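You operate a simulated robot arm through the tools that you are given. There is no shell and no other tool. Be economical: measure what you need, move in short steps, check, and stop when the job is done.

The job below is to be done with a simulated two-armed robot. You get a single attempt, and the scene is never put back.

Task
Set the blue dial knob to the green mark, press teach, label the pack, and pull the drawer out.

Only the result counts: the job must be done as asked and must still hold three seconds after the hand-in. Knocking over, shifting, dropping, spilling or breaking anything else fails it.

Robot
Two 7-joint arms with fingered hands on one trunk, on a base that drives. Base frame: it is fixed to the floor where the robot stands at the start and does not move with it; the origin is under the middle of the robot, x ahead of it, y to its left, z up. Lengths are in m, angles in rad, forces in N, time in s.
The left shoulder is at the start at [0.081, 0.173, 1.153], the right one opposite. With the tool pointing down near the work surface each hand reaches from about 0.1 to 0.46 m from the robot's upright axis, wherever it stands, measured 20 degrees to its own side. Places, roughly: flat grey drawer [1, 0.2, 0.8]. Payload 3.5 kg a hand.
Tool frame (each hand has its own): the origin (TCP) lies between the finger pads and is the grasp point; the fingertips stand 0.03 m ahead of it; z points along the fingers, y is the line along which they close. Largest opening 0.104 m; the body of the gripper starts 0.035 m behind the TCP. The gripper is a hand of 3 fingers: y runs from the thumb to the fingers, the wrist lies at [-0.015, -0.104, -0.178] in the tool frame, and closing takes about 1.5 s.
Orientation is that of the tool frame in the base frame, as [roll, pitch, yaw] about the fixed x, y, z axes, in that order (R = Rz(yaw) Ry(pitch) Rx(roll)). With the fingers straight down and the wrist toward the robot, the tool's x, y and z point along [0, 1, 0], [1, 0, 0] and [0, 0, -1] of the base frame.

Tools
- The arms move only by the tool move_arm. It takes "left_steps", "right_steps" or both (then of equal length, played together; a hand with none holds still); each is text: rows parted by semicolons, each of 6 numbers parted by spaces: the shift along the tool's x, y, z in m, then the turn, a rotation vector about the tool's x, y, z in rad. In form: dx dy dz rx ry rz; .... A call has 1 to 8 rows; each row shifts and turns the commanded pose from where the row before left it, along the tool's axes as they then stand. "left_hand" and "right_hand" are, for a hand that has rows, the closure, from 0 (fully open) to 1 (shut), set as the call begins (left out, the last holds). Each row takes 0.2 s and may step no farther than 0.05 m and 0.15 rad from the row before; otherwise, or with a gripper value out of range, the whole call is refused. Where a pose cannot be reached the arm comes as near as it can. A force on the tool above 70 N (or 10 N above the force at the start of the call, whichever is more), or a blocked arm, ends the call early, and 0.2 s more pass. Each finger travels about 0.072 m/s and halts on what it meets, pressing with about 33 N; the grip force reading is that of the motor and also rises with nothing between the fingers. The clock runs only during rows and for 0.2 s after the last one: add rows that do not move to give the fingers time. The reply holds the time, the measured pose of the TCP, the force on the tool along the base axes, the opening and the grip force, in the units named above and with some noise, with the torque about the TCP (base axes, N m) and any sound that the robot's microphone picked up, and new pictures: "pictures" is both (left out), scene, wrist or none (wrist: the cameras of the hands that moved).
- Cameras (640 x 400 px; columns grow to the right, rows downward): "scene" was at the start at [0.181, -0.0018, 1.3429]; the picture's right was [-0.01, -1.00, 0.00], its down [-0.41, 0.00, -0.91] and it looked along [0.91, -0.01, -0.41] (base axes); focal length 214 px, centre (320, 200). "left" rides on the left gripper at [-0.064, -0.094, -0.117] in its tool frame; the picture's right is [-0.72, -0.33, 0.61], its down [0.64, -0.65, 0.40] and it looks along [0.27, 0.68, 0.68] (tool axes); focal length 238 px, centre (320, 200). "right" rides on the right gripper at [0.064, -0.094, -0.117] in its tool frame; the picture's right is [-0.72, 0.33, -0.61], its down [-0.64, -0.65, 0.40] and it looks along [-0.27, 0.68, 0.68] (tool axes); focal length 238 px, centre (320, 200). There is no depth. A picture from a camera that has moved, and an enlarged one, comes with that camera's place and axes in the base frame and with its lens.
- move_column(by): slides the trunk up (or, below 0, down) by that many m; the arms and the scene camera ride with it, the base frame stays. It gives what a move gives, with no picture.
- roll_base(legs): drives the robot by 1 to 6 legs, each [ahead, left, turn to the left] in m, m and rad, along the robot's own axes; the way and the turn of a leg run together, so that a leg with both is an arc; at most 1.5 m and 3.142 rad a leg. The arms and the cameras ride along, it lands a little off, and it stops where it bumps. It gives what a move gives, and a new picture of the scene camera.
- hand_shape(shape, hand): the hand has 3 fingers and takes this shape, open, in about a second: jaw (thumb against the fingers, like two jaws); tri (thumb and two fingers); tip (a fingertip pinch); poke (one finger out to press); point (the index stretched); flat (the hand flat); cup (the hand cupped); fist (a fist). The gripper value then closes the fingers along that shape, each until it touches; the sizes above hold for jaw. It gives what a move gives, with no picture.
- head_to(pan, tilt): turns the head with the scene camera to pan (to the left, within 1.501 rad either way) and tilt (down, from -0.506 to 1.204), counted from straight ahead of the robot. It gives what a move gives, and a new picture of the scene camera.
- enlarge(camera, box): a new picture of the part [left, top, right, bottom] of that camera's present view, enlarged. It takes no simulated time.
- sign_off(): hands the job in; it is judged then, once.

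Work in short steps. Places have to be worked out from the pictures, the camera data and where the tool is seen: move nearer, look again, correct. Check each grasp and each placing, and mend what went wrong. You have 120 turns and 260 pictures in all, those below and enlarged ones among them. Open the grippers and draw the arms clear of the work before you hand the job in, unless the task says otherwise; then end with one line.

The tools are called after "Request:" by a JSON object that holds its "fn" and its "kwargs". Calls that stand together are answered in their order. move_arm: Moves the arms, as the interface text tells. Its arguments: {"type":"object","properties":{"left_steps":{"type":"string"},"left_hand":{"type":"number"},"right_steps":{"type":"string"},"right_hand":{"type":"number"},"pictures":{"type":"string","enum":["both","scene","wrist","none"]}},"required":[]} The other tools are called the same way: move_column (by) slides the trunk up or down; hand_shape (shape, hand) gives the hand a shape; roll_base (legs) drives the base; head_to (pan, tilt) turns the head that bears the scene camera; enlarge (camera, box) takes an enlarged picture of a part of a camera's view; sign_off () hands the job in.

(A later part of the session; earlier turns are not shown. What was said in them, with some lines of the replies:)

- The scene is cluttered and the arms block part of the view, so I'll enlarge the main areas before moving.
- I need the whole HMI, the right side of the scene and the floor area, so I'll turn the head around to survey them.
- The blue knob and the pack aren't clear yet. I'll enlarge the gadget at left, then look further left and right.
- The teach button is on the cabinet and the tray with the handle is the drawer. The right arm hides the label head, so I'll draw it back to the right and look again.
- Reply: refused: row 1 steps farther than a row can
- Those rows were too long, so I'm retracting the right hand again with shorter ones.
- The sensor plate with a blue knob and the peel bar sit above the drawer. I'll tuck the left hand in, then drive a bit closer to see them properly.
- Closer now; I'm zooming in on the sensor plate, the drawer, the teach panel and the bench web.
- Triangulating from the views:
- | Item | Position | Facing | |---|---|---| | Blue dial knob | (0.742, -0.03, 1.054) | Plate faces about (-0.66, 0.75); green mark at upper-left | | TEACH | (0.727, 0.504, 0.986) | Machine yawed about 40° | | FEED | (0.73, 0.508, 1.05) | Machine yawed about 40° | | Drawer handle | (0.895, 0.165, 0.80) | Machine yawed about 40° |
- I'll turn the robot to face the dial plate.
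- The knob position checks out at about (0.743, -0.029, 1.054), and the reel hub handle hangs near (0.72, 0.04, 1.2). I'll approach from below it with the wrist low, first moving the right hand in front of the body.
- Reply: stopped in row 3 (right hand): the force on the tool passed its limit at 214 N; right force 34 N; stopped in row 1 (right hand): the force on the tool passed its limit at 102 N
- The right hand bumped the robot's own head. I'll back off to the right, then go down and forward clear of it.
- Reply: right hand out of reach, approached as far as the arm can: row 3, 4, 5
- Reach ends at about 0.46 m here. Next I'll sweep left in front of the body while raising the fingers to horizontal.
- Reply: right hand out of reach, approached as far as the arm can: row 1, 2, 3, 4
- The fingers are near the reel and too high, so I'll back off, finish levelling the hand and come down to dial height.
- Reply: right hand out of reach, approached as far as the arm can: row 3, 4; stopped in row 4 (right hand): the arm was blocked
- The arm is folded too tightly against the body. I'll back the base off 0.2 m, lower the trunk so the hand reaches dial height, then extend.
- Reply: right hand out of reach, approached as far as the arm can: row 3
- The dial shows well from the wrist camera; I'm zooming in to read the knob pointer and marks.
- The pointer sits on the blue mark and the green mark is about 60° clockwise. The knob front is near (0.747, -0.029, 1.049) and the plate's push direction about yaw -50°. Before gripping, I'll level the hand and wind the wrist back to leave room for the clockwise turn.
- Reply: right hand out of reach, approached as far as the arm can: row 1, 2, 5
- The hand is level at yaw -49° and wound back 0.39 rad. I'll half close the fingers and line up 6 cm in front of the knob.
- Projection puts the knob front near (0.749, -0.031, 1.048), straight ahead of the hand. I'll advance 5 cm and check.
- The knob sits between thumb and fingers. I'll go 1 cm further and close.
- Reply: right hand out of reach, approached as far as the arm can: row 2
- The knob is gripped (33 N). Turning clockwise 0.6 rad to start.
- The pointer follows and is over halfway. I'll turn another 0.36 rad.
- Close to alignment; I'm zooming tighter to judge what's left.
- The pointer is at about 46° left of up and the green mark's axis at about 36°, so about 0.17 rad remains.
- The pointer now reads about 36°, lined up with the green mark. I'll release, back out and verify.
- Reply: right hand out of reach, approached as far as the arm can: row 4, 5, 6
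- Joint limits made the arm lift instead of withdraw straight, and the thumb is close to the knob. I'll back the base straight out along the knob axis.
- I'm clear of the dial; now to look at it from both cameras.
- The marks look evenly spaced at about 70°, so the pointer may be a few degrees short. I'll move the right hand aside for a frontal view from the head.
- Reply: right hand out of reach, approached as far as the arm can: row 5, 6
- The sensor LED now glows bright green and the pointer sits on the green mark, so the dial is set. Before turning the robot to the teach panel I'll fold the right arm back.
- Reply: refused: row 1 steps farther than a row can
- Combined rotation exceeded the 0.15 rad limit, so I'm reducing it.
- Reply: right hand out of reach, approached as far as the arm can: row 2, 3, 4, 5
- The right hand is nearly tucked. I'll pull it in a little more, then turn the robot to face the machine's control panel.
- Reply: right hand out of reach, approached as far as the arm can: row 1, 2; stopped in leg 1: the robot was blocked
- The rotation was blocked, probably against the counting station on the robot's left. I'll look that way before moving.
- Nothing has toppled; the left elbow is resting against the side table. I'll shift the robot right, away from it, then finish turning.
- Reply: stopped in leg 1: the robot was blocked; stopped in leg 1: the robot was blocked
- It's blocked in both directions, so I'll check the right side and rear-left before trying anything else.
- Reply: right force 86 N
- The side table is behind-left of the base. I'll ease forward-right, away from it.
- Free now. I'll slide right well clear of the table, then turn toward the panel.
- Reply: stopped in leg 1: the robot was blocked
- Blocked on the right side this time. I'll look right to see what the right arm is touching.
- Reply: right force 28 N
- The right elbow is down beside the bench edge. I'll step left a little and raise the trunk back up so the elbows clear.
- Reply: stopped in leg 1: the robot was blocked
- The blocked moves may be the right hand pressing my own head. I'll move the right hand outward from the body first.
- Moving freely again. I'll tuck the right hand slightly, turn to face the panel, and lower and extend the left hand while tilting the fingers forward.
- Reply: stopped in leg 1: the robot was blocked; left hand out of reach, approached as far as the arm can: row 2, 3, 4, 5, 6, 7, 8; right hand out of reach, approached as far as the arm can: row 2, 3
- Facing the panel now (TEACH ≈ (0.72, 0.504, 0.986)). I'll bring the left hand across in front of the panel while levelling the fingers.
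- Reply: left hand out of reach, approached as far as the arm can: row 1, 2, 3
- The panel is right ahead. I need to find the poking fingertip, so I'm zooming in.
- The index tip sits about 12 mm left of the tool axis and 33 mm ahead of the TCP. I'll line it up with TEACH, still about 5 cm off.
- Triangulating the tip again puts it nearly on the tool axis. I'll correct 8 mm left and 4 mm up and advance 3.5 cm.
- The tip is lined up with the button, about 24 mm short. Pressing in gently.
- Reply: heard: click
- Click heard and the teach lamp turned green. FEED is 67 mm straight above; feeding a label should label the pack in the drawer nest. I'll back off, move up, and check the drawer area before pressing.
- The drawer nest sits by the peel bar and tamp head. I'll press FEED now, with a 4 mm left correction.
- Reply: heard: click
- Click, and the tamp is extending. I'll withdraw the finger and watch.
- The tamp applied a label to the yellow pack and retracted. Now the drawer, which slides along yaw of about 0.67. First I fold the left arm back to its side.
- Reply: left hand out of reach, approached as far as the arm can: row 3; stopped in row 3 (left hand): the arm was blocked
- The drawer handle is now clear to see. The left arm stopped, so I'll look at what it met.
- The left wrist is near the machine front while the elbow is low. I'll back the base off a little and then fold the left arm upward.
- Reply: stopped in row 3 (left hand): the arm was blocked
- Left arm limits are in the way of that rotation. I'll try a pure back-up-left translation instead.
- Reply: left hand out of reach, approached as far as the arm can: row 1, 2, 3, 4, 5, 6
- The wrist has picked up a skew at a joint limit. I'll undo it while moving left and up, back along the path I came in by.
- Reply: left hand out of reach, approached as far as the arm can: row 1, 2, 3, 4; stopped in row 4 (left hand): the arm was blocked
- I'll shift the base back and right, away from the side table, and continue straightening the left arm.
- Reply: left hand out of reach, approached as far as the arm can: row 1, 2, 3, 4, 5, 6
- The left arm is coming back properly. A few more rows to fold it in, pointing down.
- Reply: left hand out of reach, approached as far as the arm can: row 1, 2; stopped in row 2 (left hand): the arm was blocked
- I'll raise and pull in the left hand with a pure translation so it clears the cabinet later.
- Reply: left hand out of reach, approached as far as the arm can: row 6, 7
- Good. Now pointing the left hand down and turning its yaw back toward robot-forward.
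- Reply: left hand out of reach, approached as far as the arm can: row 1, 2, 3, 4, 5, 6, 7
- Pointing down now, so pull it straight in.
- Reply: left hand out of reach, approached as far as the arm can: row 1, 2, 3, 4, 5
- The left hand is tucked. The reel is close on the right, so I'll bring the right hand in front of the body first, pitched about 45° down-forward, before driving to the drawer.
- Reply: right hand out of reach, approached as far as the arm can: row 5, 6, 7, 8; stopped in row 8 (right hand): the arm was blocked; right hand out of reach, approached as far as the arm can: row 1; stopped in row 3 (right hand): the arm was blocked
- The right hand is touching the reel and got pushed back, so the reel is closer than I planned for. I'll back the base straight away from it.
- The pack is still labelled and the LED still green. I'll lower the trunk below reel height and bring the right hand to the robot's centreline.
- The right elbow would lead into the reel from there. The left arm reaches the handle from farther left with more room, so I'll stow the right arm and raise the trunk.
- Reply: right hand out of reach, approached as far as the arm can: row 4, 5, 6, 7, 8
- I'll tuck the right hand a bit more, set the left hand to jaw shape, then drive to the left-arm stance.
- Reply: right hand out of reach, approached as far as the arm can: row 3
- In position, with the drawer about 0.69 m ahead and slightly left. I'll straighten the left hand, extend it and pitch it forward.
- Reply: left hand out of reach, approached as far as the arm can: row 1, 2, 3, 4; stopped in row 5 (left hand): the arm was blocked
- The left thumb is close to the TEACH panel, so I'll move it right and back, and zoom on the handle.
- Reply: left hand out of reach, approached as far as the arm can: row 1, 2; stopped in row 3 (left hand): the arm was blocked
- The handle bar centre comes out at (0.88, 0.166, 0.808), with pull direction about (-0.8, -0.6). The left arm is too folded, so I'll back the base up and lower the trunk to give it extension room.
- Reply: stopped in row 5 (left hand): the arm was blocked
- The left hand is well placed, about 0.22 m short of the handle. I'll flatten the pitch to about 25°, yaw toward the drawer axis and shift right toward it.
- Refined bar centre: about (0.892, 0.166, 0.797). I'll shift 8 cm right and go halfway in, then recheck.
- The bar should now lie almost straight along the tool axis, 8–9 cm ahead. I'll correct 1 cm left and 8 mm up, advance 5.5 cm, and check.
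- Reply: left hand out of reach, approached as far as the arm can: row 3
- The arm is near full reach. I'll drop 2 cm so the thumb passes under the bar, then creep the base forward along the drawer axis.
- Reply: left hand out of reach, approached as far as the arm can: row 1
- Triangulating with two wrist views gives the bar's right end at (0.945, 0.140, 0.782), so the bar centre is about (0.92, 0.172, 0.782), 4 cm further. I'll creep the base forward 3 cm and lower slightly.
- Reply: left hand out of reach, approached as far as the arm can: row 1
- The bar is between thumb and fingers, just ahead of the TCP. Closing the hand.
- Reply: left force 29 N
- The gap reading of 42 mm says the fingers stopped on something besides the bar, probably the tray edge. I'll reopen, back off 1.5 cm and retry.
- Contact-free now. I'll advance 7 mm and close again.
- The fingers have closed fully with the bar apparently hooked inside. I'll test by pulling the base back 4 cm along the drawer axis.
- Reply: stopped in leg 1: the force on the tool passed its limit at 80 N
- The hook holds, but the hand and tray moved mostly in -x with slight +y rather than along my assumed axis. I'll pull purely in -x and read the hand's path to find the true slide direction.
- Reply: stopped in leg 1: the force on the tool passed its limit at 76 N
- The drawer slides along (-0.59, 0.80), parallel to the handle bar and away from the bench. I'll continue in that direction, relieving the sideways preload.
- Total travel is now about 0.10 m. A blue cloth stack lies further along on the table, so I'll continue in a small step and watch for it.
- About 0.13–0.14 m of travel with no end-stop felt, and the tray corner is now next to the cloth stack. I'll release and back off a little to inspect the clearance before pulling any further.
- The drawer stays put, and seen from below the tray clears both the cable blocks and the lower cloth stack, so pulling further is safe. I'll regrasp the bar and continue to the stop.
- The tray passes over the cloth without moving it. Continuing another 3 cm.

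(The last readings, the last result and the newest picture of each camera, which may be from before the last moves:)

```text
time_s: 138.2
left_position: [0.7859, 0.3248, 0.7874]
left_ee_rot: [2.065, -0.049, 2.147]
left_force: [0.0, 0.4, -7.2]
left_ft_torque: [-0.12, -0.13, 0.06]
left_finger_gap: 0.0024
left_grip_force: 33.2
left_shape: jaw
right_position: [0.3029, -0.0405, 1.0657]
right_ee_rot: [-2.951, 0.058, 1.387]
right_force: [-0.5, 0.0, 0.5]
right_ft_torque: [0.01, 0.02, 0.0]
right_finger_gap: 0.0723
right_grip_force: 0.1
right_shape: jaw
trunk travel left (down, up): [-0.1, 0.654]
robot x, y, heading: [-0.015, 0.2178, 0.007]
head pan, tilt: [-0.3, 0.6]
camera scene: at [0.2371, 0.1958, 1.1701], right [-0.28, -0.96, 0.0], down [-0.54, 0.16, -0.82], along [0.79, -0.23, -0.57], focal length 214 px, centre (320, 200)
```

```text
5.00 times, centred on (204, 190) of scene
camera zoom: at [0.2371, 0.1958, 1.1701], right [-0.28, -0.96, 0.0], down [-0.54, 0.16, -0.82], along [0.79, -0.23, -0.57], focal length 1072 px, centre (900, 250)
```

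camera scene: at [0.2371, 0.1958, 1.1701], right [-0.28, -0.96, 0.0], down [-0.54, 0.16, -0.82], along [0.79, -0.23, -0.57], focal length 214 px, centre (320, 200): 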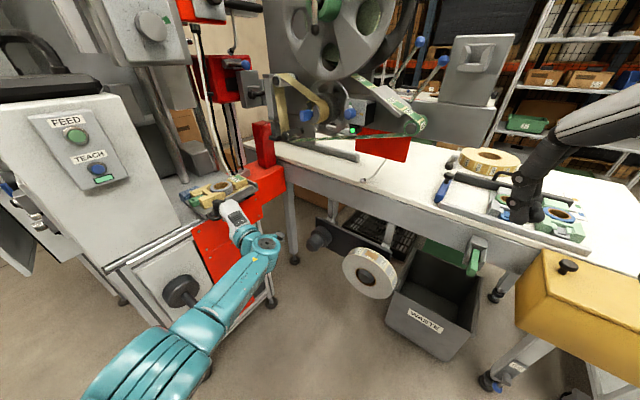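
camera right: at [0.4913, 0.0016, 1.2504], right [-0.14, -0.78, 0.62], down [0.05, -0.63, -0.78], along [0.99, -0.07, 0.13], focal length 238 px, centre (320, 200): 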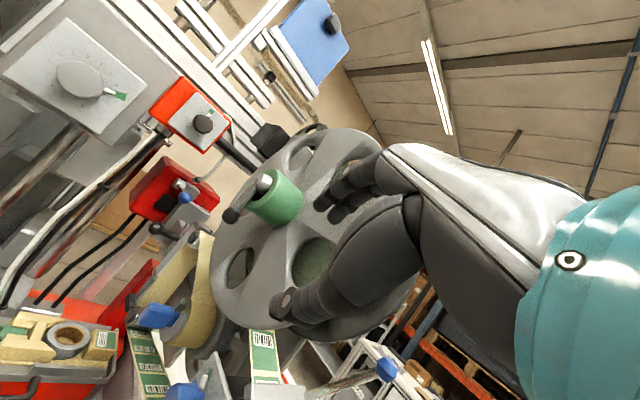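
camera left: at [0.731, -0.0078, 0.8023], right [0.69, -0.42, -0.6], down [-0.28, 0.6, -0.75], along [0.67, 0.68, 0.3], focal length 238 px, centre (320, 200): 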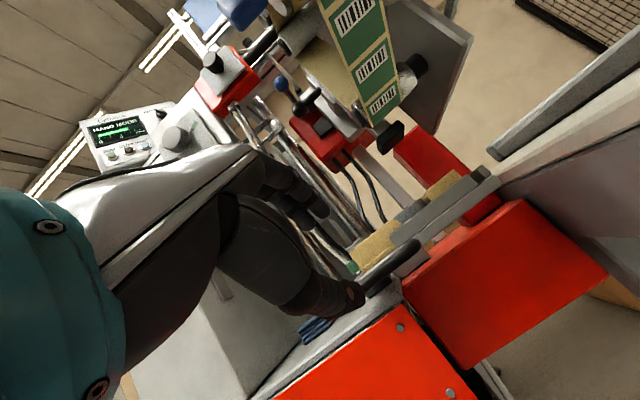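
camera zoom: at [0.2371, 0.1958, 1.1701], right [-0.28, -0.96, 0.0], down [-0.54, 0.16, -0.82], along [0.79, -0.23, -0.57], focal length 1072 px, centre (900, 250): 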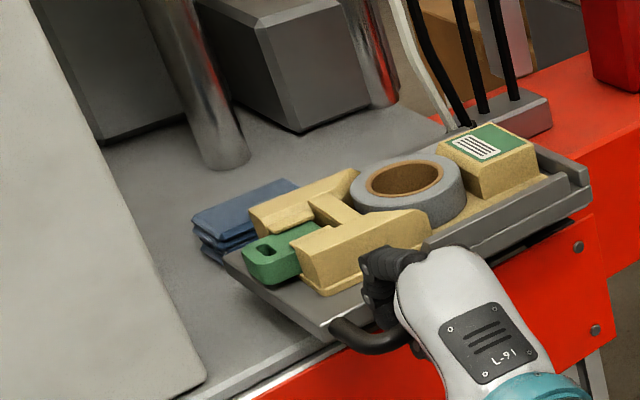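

The cloth's computed position hasn't changed. Travel is about 0.19 m with no stop yet, so I'll pull 5 cm more.

Request:
{"fn": "roll_base", "kwargs": {"legs": [[-0.03, 0.041, 0]]}}

Request:
{"fn": "enlarge", "kwargs": {"camera": "scene", "box": [140, 150, 268, 230]}}

```text
time_s: 139.1
left_position: [0.7601, 0.3551, 0.7856]
left_ee_rot: [2.066, -0.051, 2.124]
left_force: [41.8, -32.1, -7.7]
left_ft_torque: [-0.15, -0.09, -0.44]
left_finger_gap: 0.002
left_grip_force: 32.6
left_shape: jaw
right_position: [0.2751, -0.002, 1.064]
right_ee_rot: [-2.947, 0.058, 1.385]
right_force: [-0.3, 0.4, 0.1]
right_ft_torque: [-0.01, 0.0, 0.0]
right_finger_gap: 0.0724
right_grip_force: 0.0
right_shape: jaw
trunk travel left (down, up): [-0.1, 0.654]
robot x, y, heading: [-0.0438, 0.26, 0.011]
head pan, tilt: [-0.3, 0.6]
camera scene: at [0.2105, 0.2327, 1.1691], right [-0.29, -0.96, 0.0], down [-0.54, 0.16, -0.82], along [0.79, -0.23, -0.57], focal length 214 px, centre (320, 200)
```

scene: 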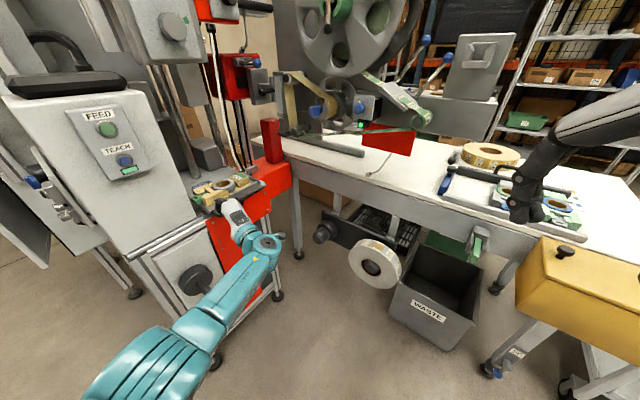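

```text
5.00 times, centred on (204, 190) of scene
camera zoom: at [0.2105, 0.2327, 1.1691], right [-0.29, -0.96, 0.0], down [-0.54, 0.16, -0.82], along [0.79, -0.23, -0.57], focal length 1072 px, centre (900, 250)
```

zoom: 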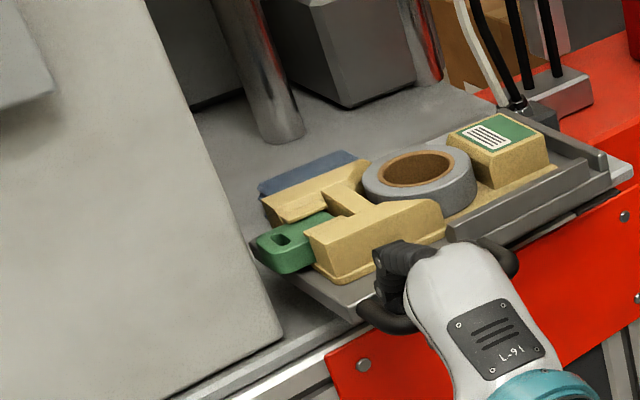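

End stop felt (about 50 N along the slide), so the drawer is fully out. I'll relax the load, open the hand and withdraw.

Request:
{"fn": "roll_base", "kwargs": {"legs": [[0.007, -0.01, 0]]}}

Request:
{"fn": "move_arm", "kwargs": {"left_steps": "0 0 0 0 0 0;0 0 0 0 0 0;0 0 0 0 0 0;0 0 0 0 0 0", "left_hand": 0.35, "pictures": "none"}}

Request:
{"fn": "roll_base", "kwargs": {"legs": [[-0.085, -0.053, 0], [-0.02, -0.1, 0]]}}

Request:
{"fn": "enlarge", "kwargs": {"camera": "scene", "box": [160, 130, 288, 210]}}

```text
time_s: 139.9
left_position: [0.765, 0.35, 0.7857]
left_ee_rot: [2.071, -0.05, 2.13]
left_force: [3.8, 9.5, -9.9]
left_ft_torque: [-0.17, -0.09, 0.14]
left_finger_gap: 0.002
left_grip_force: 32.8
left_shape: jaw
right_position: [0.2801, -0.0081, 1.0653]
right_ee_rot: [-2.95, 0.061, 1.385]
right_force: [0.6, 0.7, 0.0]
right_ft_torque: [-0.02, -0.02, -0.02]
right_finger_gap: 0.0726
right_grip_force: 0.1
right_shape: jaw
trunk travel left (down, up): [-0.1, 0.654]
robot x, y, heading: [-0.0374, 0.2487, 0.011]
head pan, tilt: [-0.3, 0.6]
camera scene: at [0.2147, 0.2268, 1.1699], right [-0.28, -0.96, 0.0], down [-0.54, 0.16, -0.82], along [0.79, -0.24, -0.57], focal length 214 px, centre (320, 200)
```

scene: 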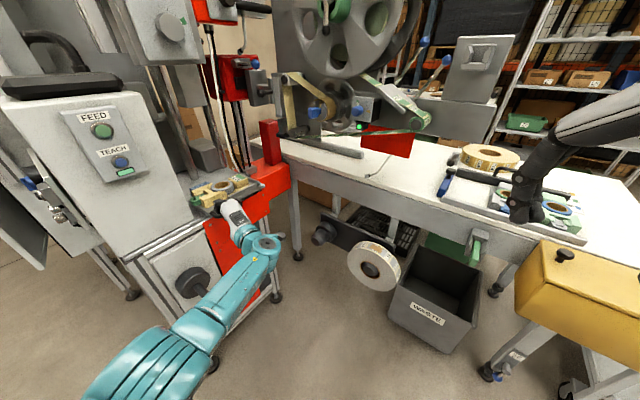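

```text
time_s: 140.9
left_position: [0.7643, 0.3484, 0.7865]
left_ee_rot: [2.069, -0.05, 2.132]
left_force: [1.0, 0.4, -0.1]
left_ft_torque: [-0.04, 0.0, -0.05]
left_finger_gap: 0.0674
left_grip_force: 0.0
left_shape: jaw
right_position: [0.2793, -0.0096, 1.0664]
right_ee_rot: [-2.952, 0.06, 1.386]
right_force: [-0.2, 0.2, 0.1]
right_ft_torque: [0.02, 0.01, 0.01]
right_finger_gap: 0.0725
right_grip_force: 0.0
right_shape: jaw
trunk travel left (down, up): [-0.1, 0.654]
robot x, y, heading: [-0.0376, 0.2511, 0.01]
head pan, tilt: [-0.3, 0.6]
```

```text
time_s: 142.8
left_position: [0.6632, 0.1979, 0.7864]
left_ee_rot: [2.065, -0.05, 2.134]
left_force: [0.5, -0.4, -0.3]
left_ft_torque: [-0.02, 0.0, 0.02]
left_finger_gap: 0.0676
left_grip_force: 0.0
left_shape: jaw
right_position: [0.1782, -0.1627, 1.066]
right_ee_rot: [-2.951, 0.06, 1.388]
right_force: [0.1, -0.6, -0.5]
right_ft_torque: [-0.03, -0.01, 0.02]
right_finger_gap: 0.0724
right_grip_force: 0.1
right_shape: jaw
trunk travel left (down, up): [-0.1, 0.654]
robot x, y, heading: [-0.1395, 0.1008, 0.013]
head pan, tilt: [-0.3, 0.6]
camera scene: at [0.1115, 0.0735, 1.1703], right [-0.28, -0.96, 0.0], down [-0.54, 0.16, -0.83], along [0.79, -0.23, -0.56], focal length 214 px, centre (320, 200)
```

scene: 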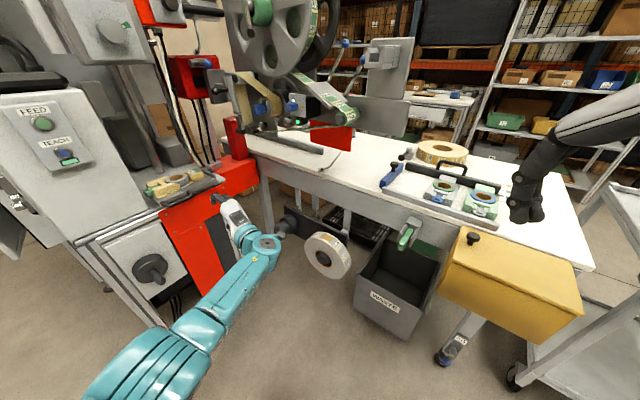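

```text
5.00 times, centred on (224, 170) of scene
camera zoom: at [0.1115, 0.0735, 1.1703], right [-0.28, -0.96, 0.0], down [-0.54, 0.16, -0.83], along [0.79, -0.23, -0.56], focal length 1072 px, centre (800, 350)
```

zoom: 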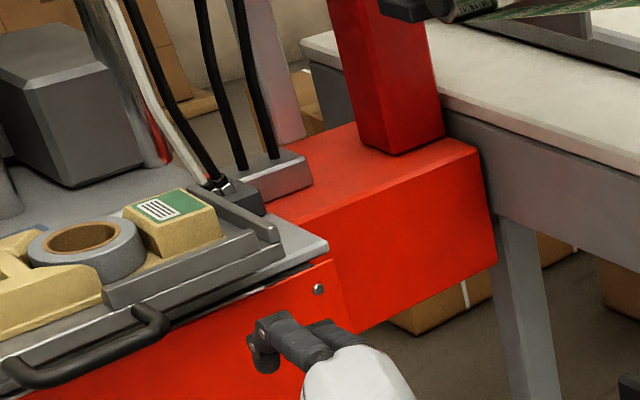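

The drawer is out and the pack labelled. I'll open both hands fully and check the dial, lamp and cloth once more.

Request:
{"fn": "move_arm", "kwargs": {"left_steps": "0 0 -0.03 0 0 0;0 0 0 0 0 0;0 0 0 0 0 0", "right_steps": "0 0 0 0 0 0;0 0 0 0 0 0;0 0 0 0 0 0", "left_hand": 0, "right_hand": 0, "pictures": "none"}}

Request:
{"fn": "enlarge", "kwargs": {"camera": "scene", "box": [260, 80, 340, 130]}}

Request:
{"fn": "enlarge", "kwargs": {"camera": "scene", "box": [0, 90, 240, 240]}}

```text
time_s: 143.6
left_position: [0.6401, 0.1841, 0.8007]
left_ee_rot: [2.067, -0.049, 2.132]
left_force: [0.2, -0.4, -1.4]
left_ft_torque: [0.01, 0.06, -0.01]
left_finger_gap: 0.1035
left_grip_force: 0.0
left_shape: jaw
right_position: [0.1777, -0.1611, 1.0657]
right_ee_rot: [-2.952, 0.06, 1.386]
right_force: [1.0, 0.9, 0.2]
right_ft_torque: [-0.02, 0.01, 0.0]
right_finger_gap: 0.1038
right_grip_force: 0.0
right_shape: jaw
trunk travel left (down, up): [-0.1, 0.654]
robot x, y, heading: [-0.1408, 0.0963, 0.013]
head pan, tilt: [-0.3, 0.6]
```

```text
8.00 times, centred on (300, 105) of scene
camera zoom: at [0.1116, 0.074, 1.1703], right [-0.28, -0.96, 0.0], down [-0.54, 0.16, -0.83], along [0.79, -0.23, -0.56], focal length 1716 px, centre (480, 960)
```

zoom: 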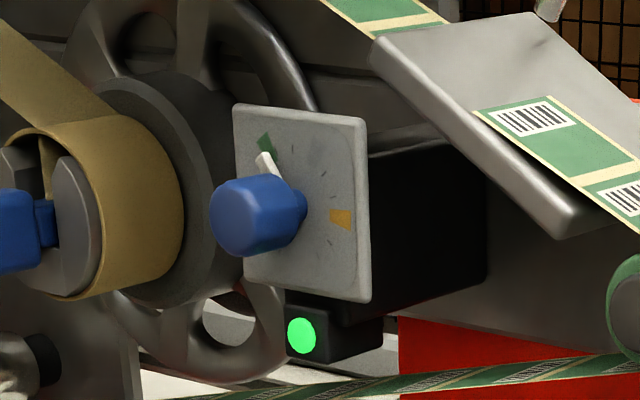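

```text
2.67 times, centred on (120, 165) of scene
camera zoom: at [0.1116, 0.074, 1.1703], right [-0.28, -0.96, 0.0], down [-0.54, 0.16, -0.83], along [0.79, -0.23, -0.56], focal length 572 px, centre (853, 293)
```

zoom: 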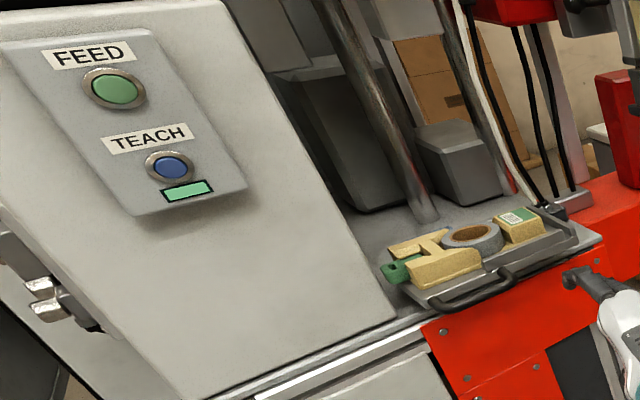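

The dial sits on green with the LED lit, the teach lamp is green, the pack carries its label, and the drawer is out at its stop. Both hands are open and clear, so I'm handing in.

Request:
{"fn": "sign_off", "kwargs": {}}

```text
The job is handed in.
```

I set the blue dial to the green mark, pressed teach (its lamp turned green), labelled the pack by pressing FEED, and pulled the drawer out to its stop; along the way an arm pressed against the label reel and the robot bumped the side table, but I saw nothing moved or knocked over.
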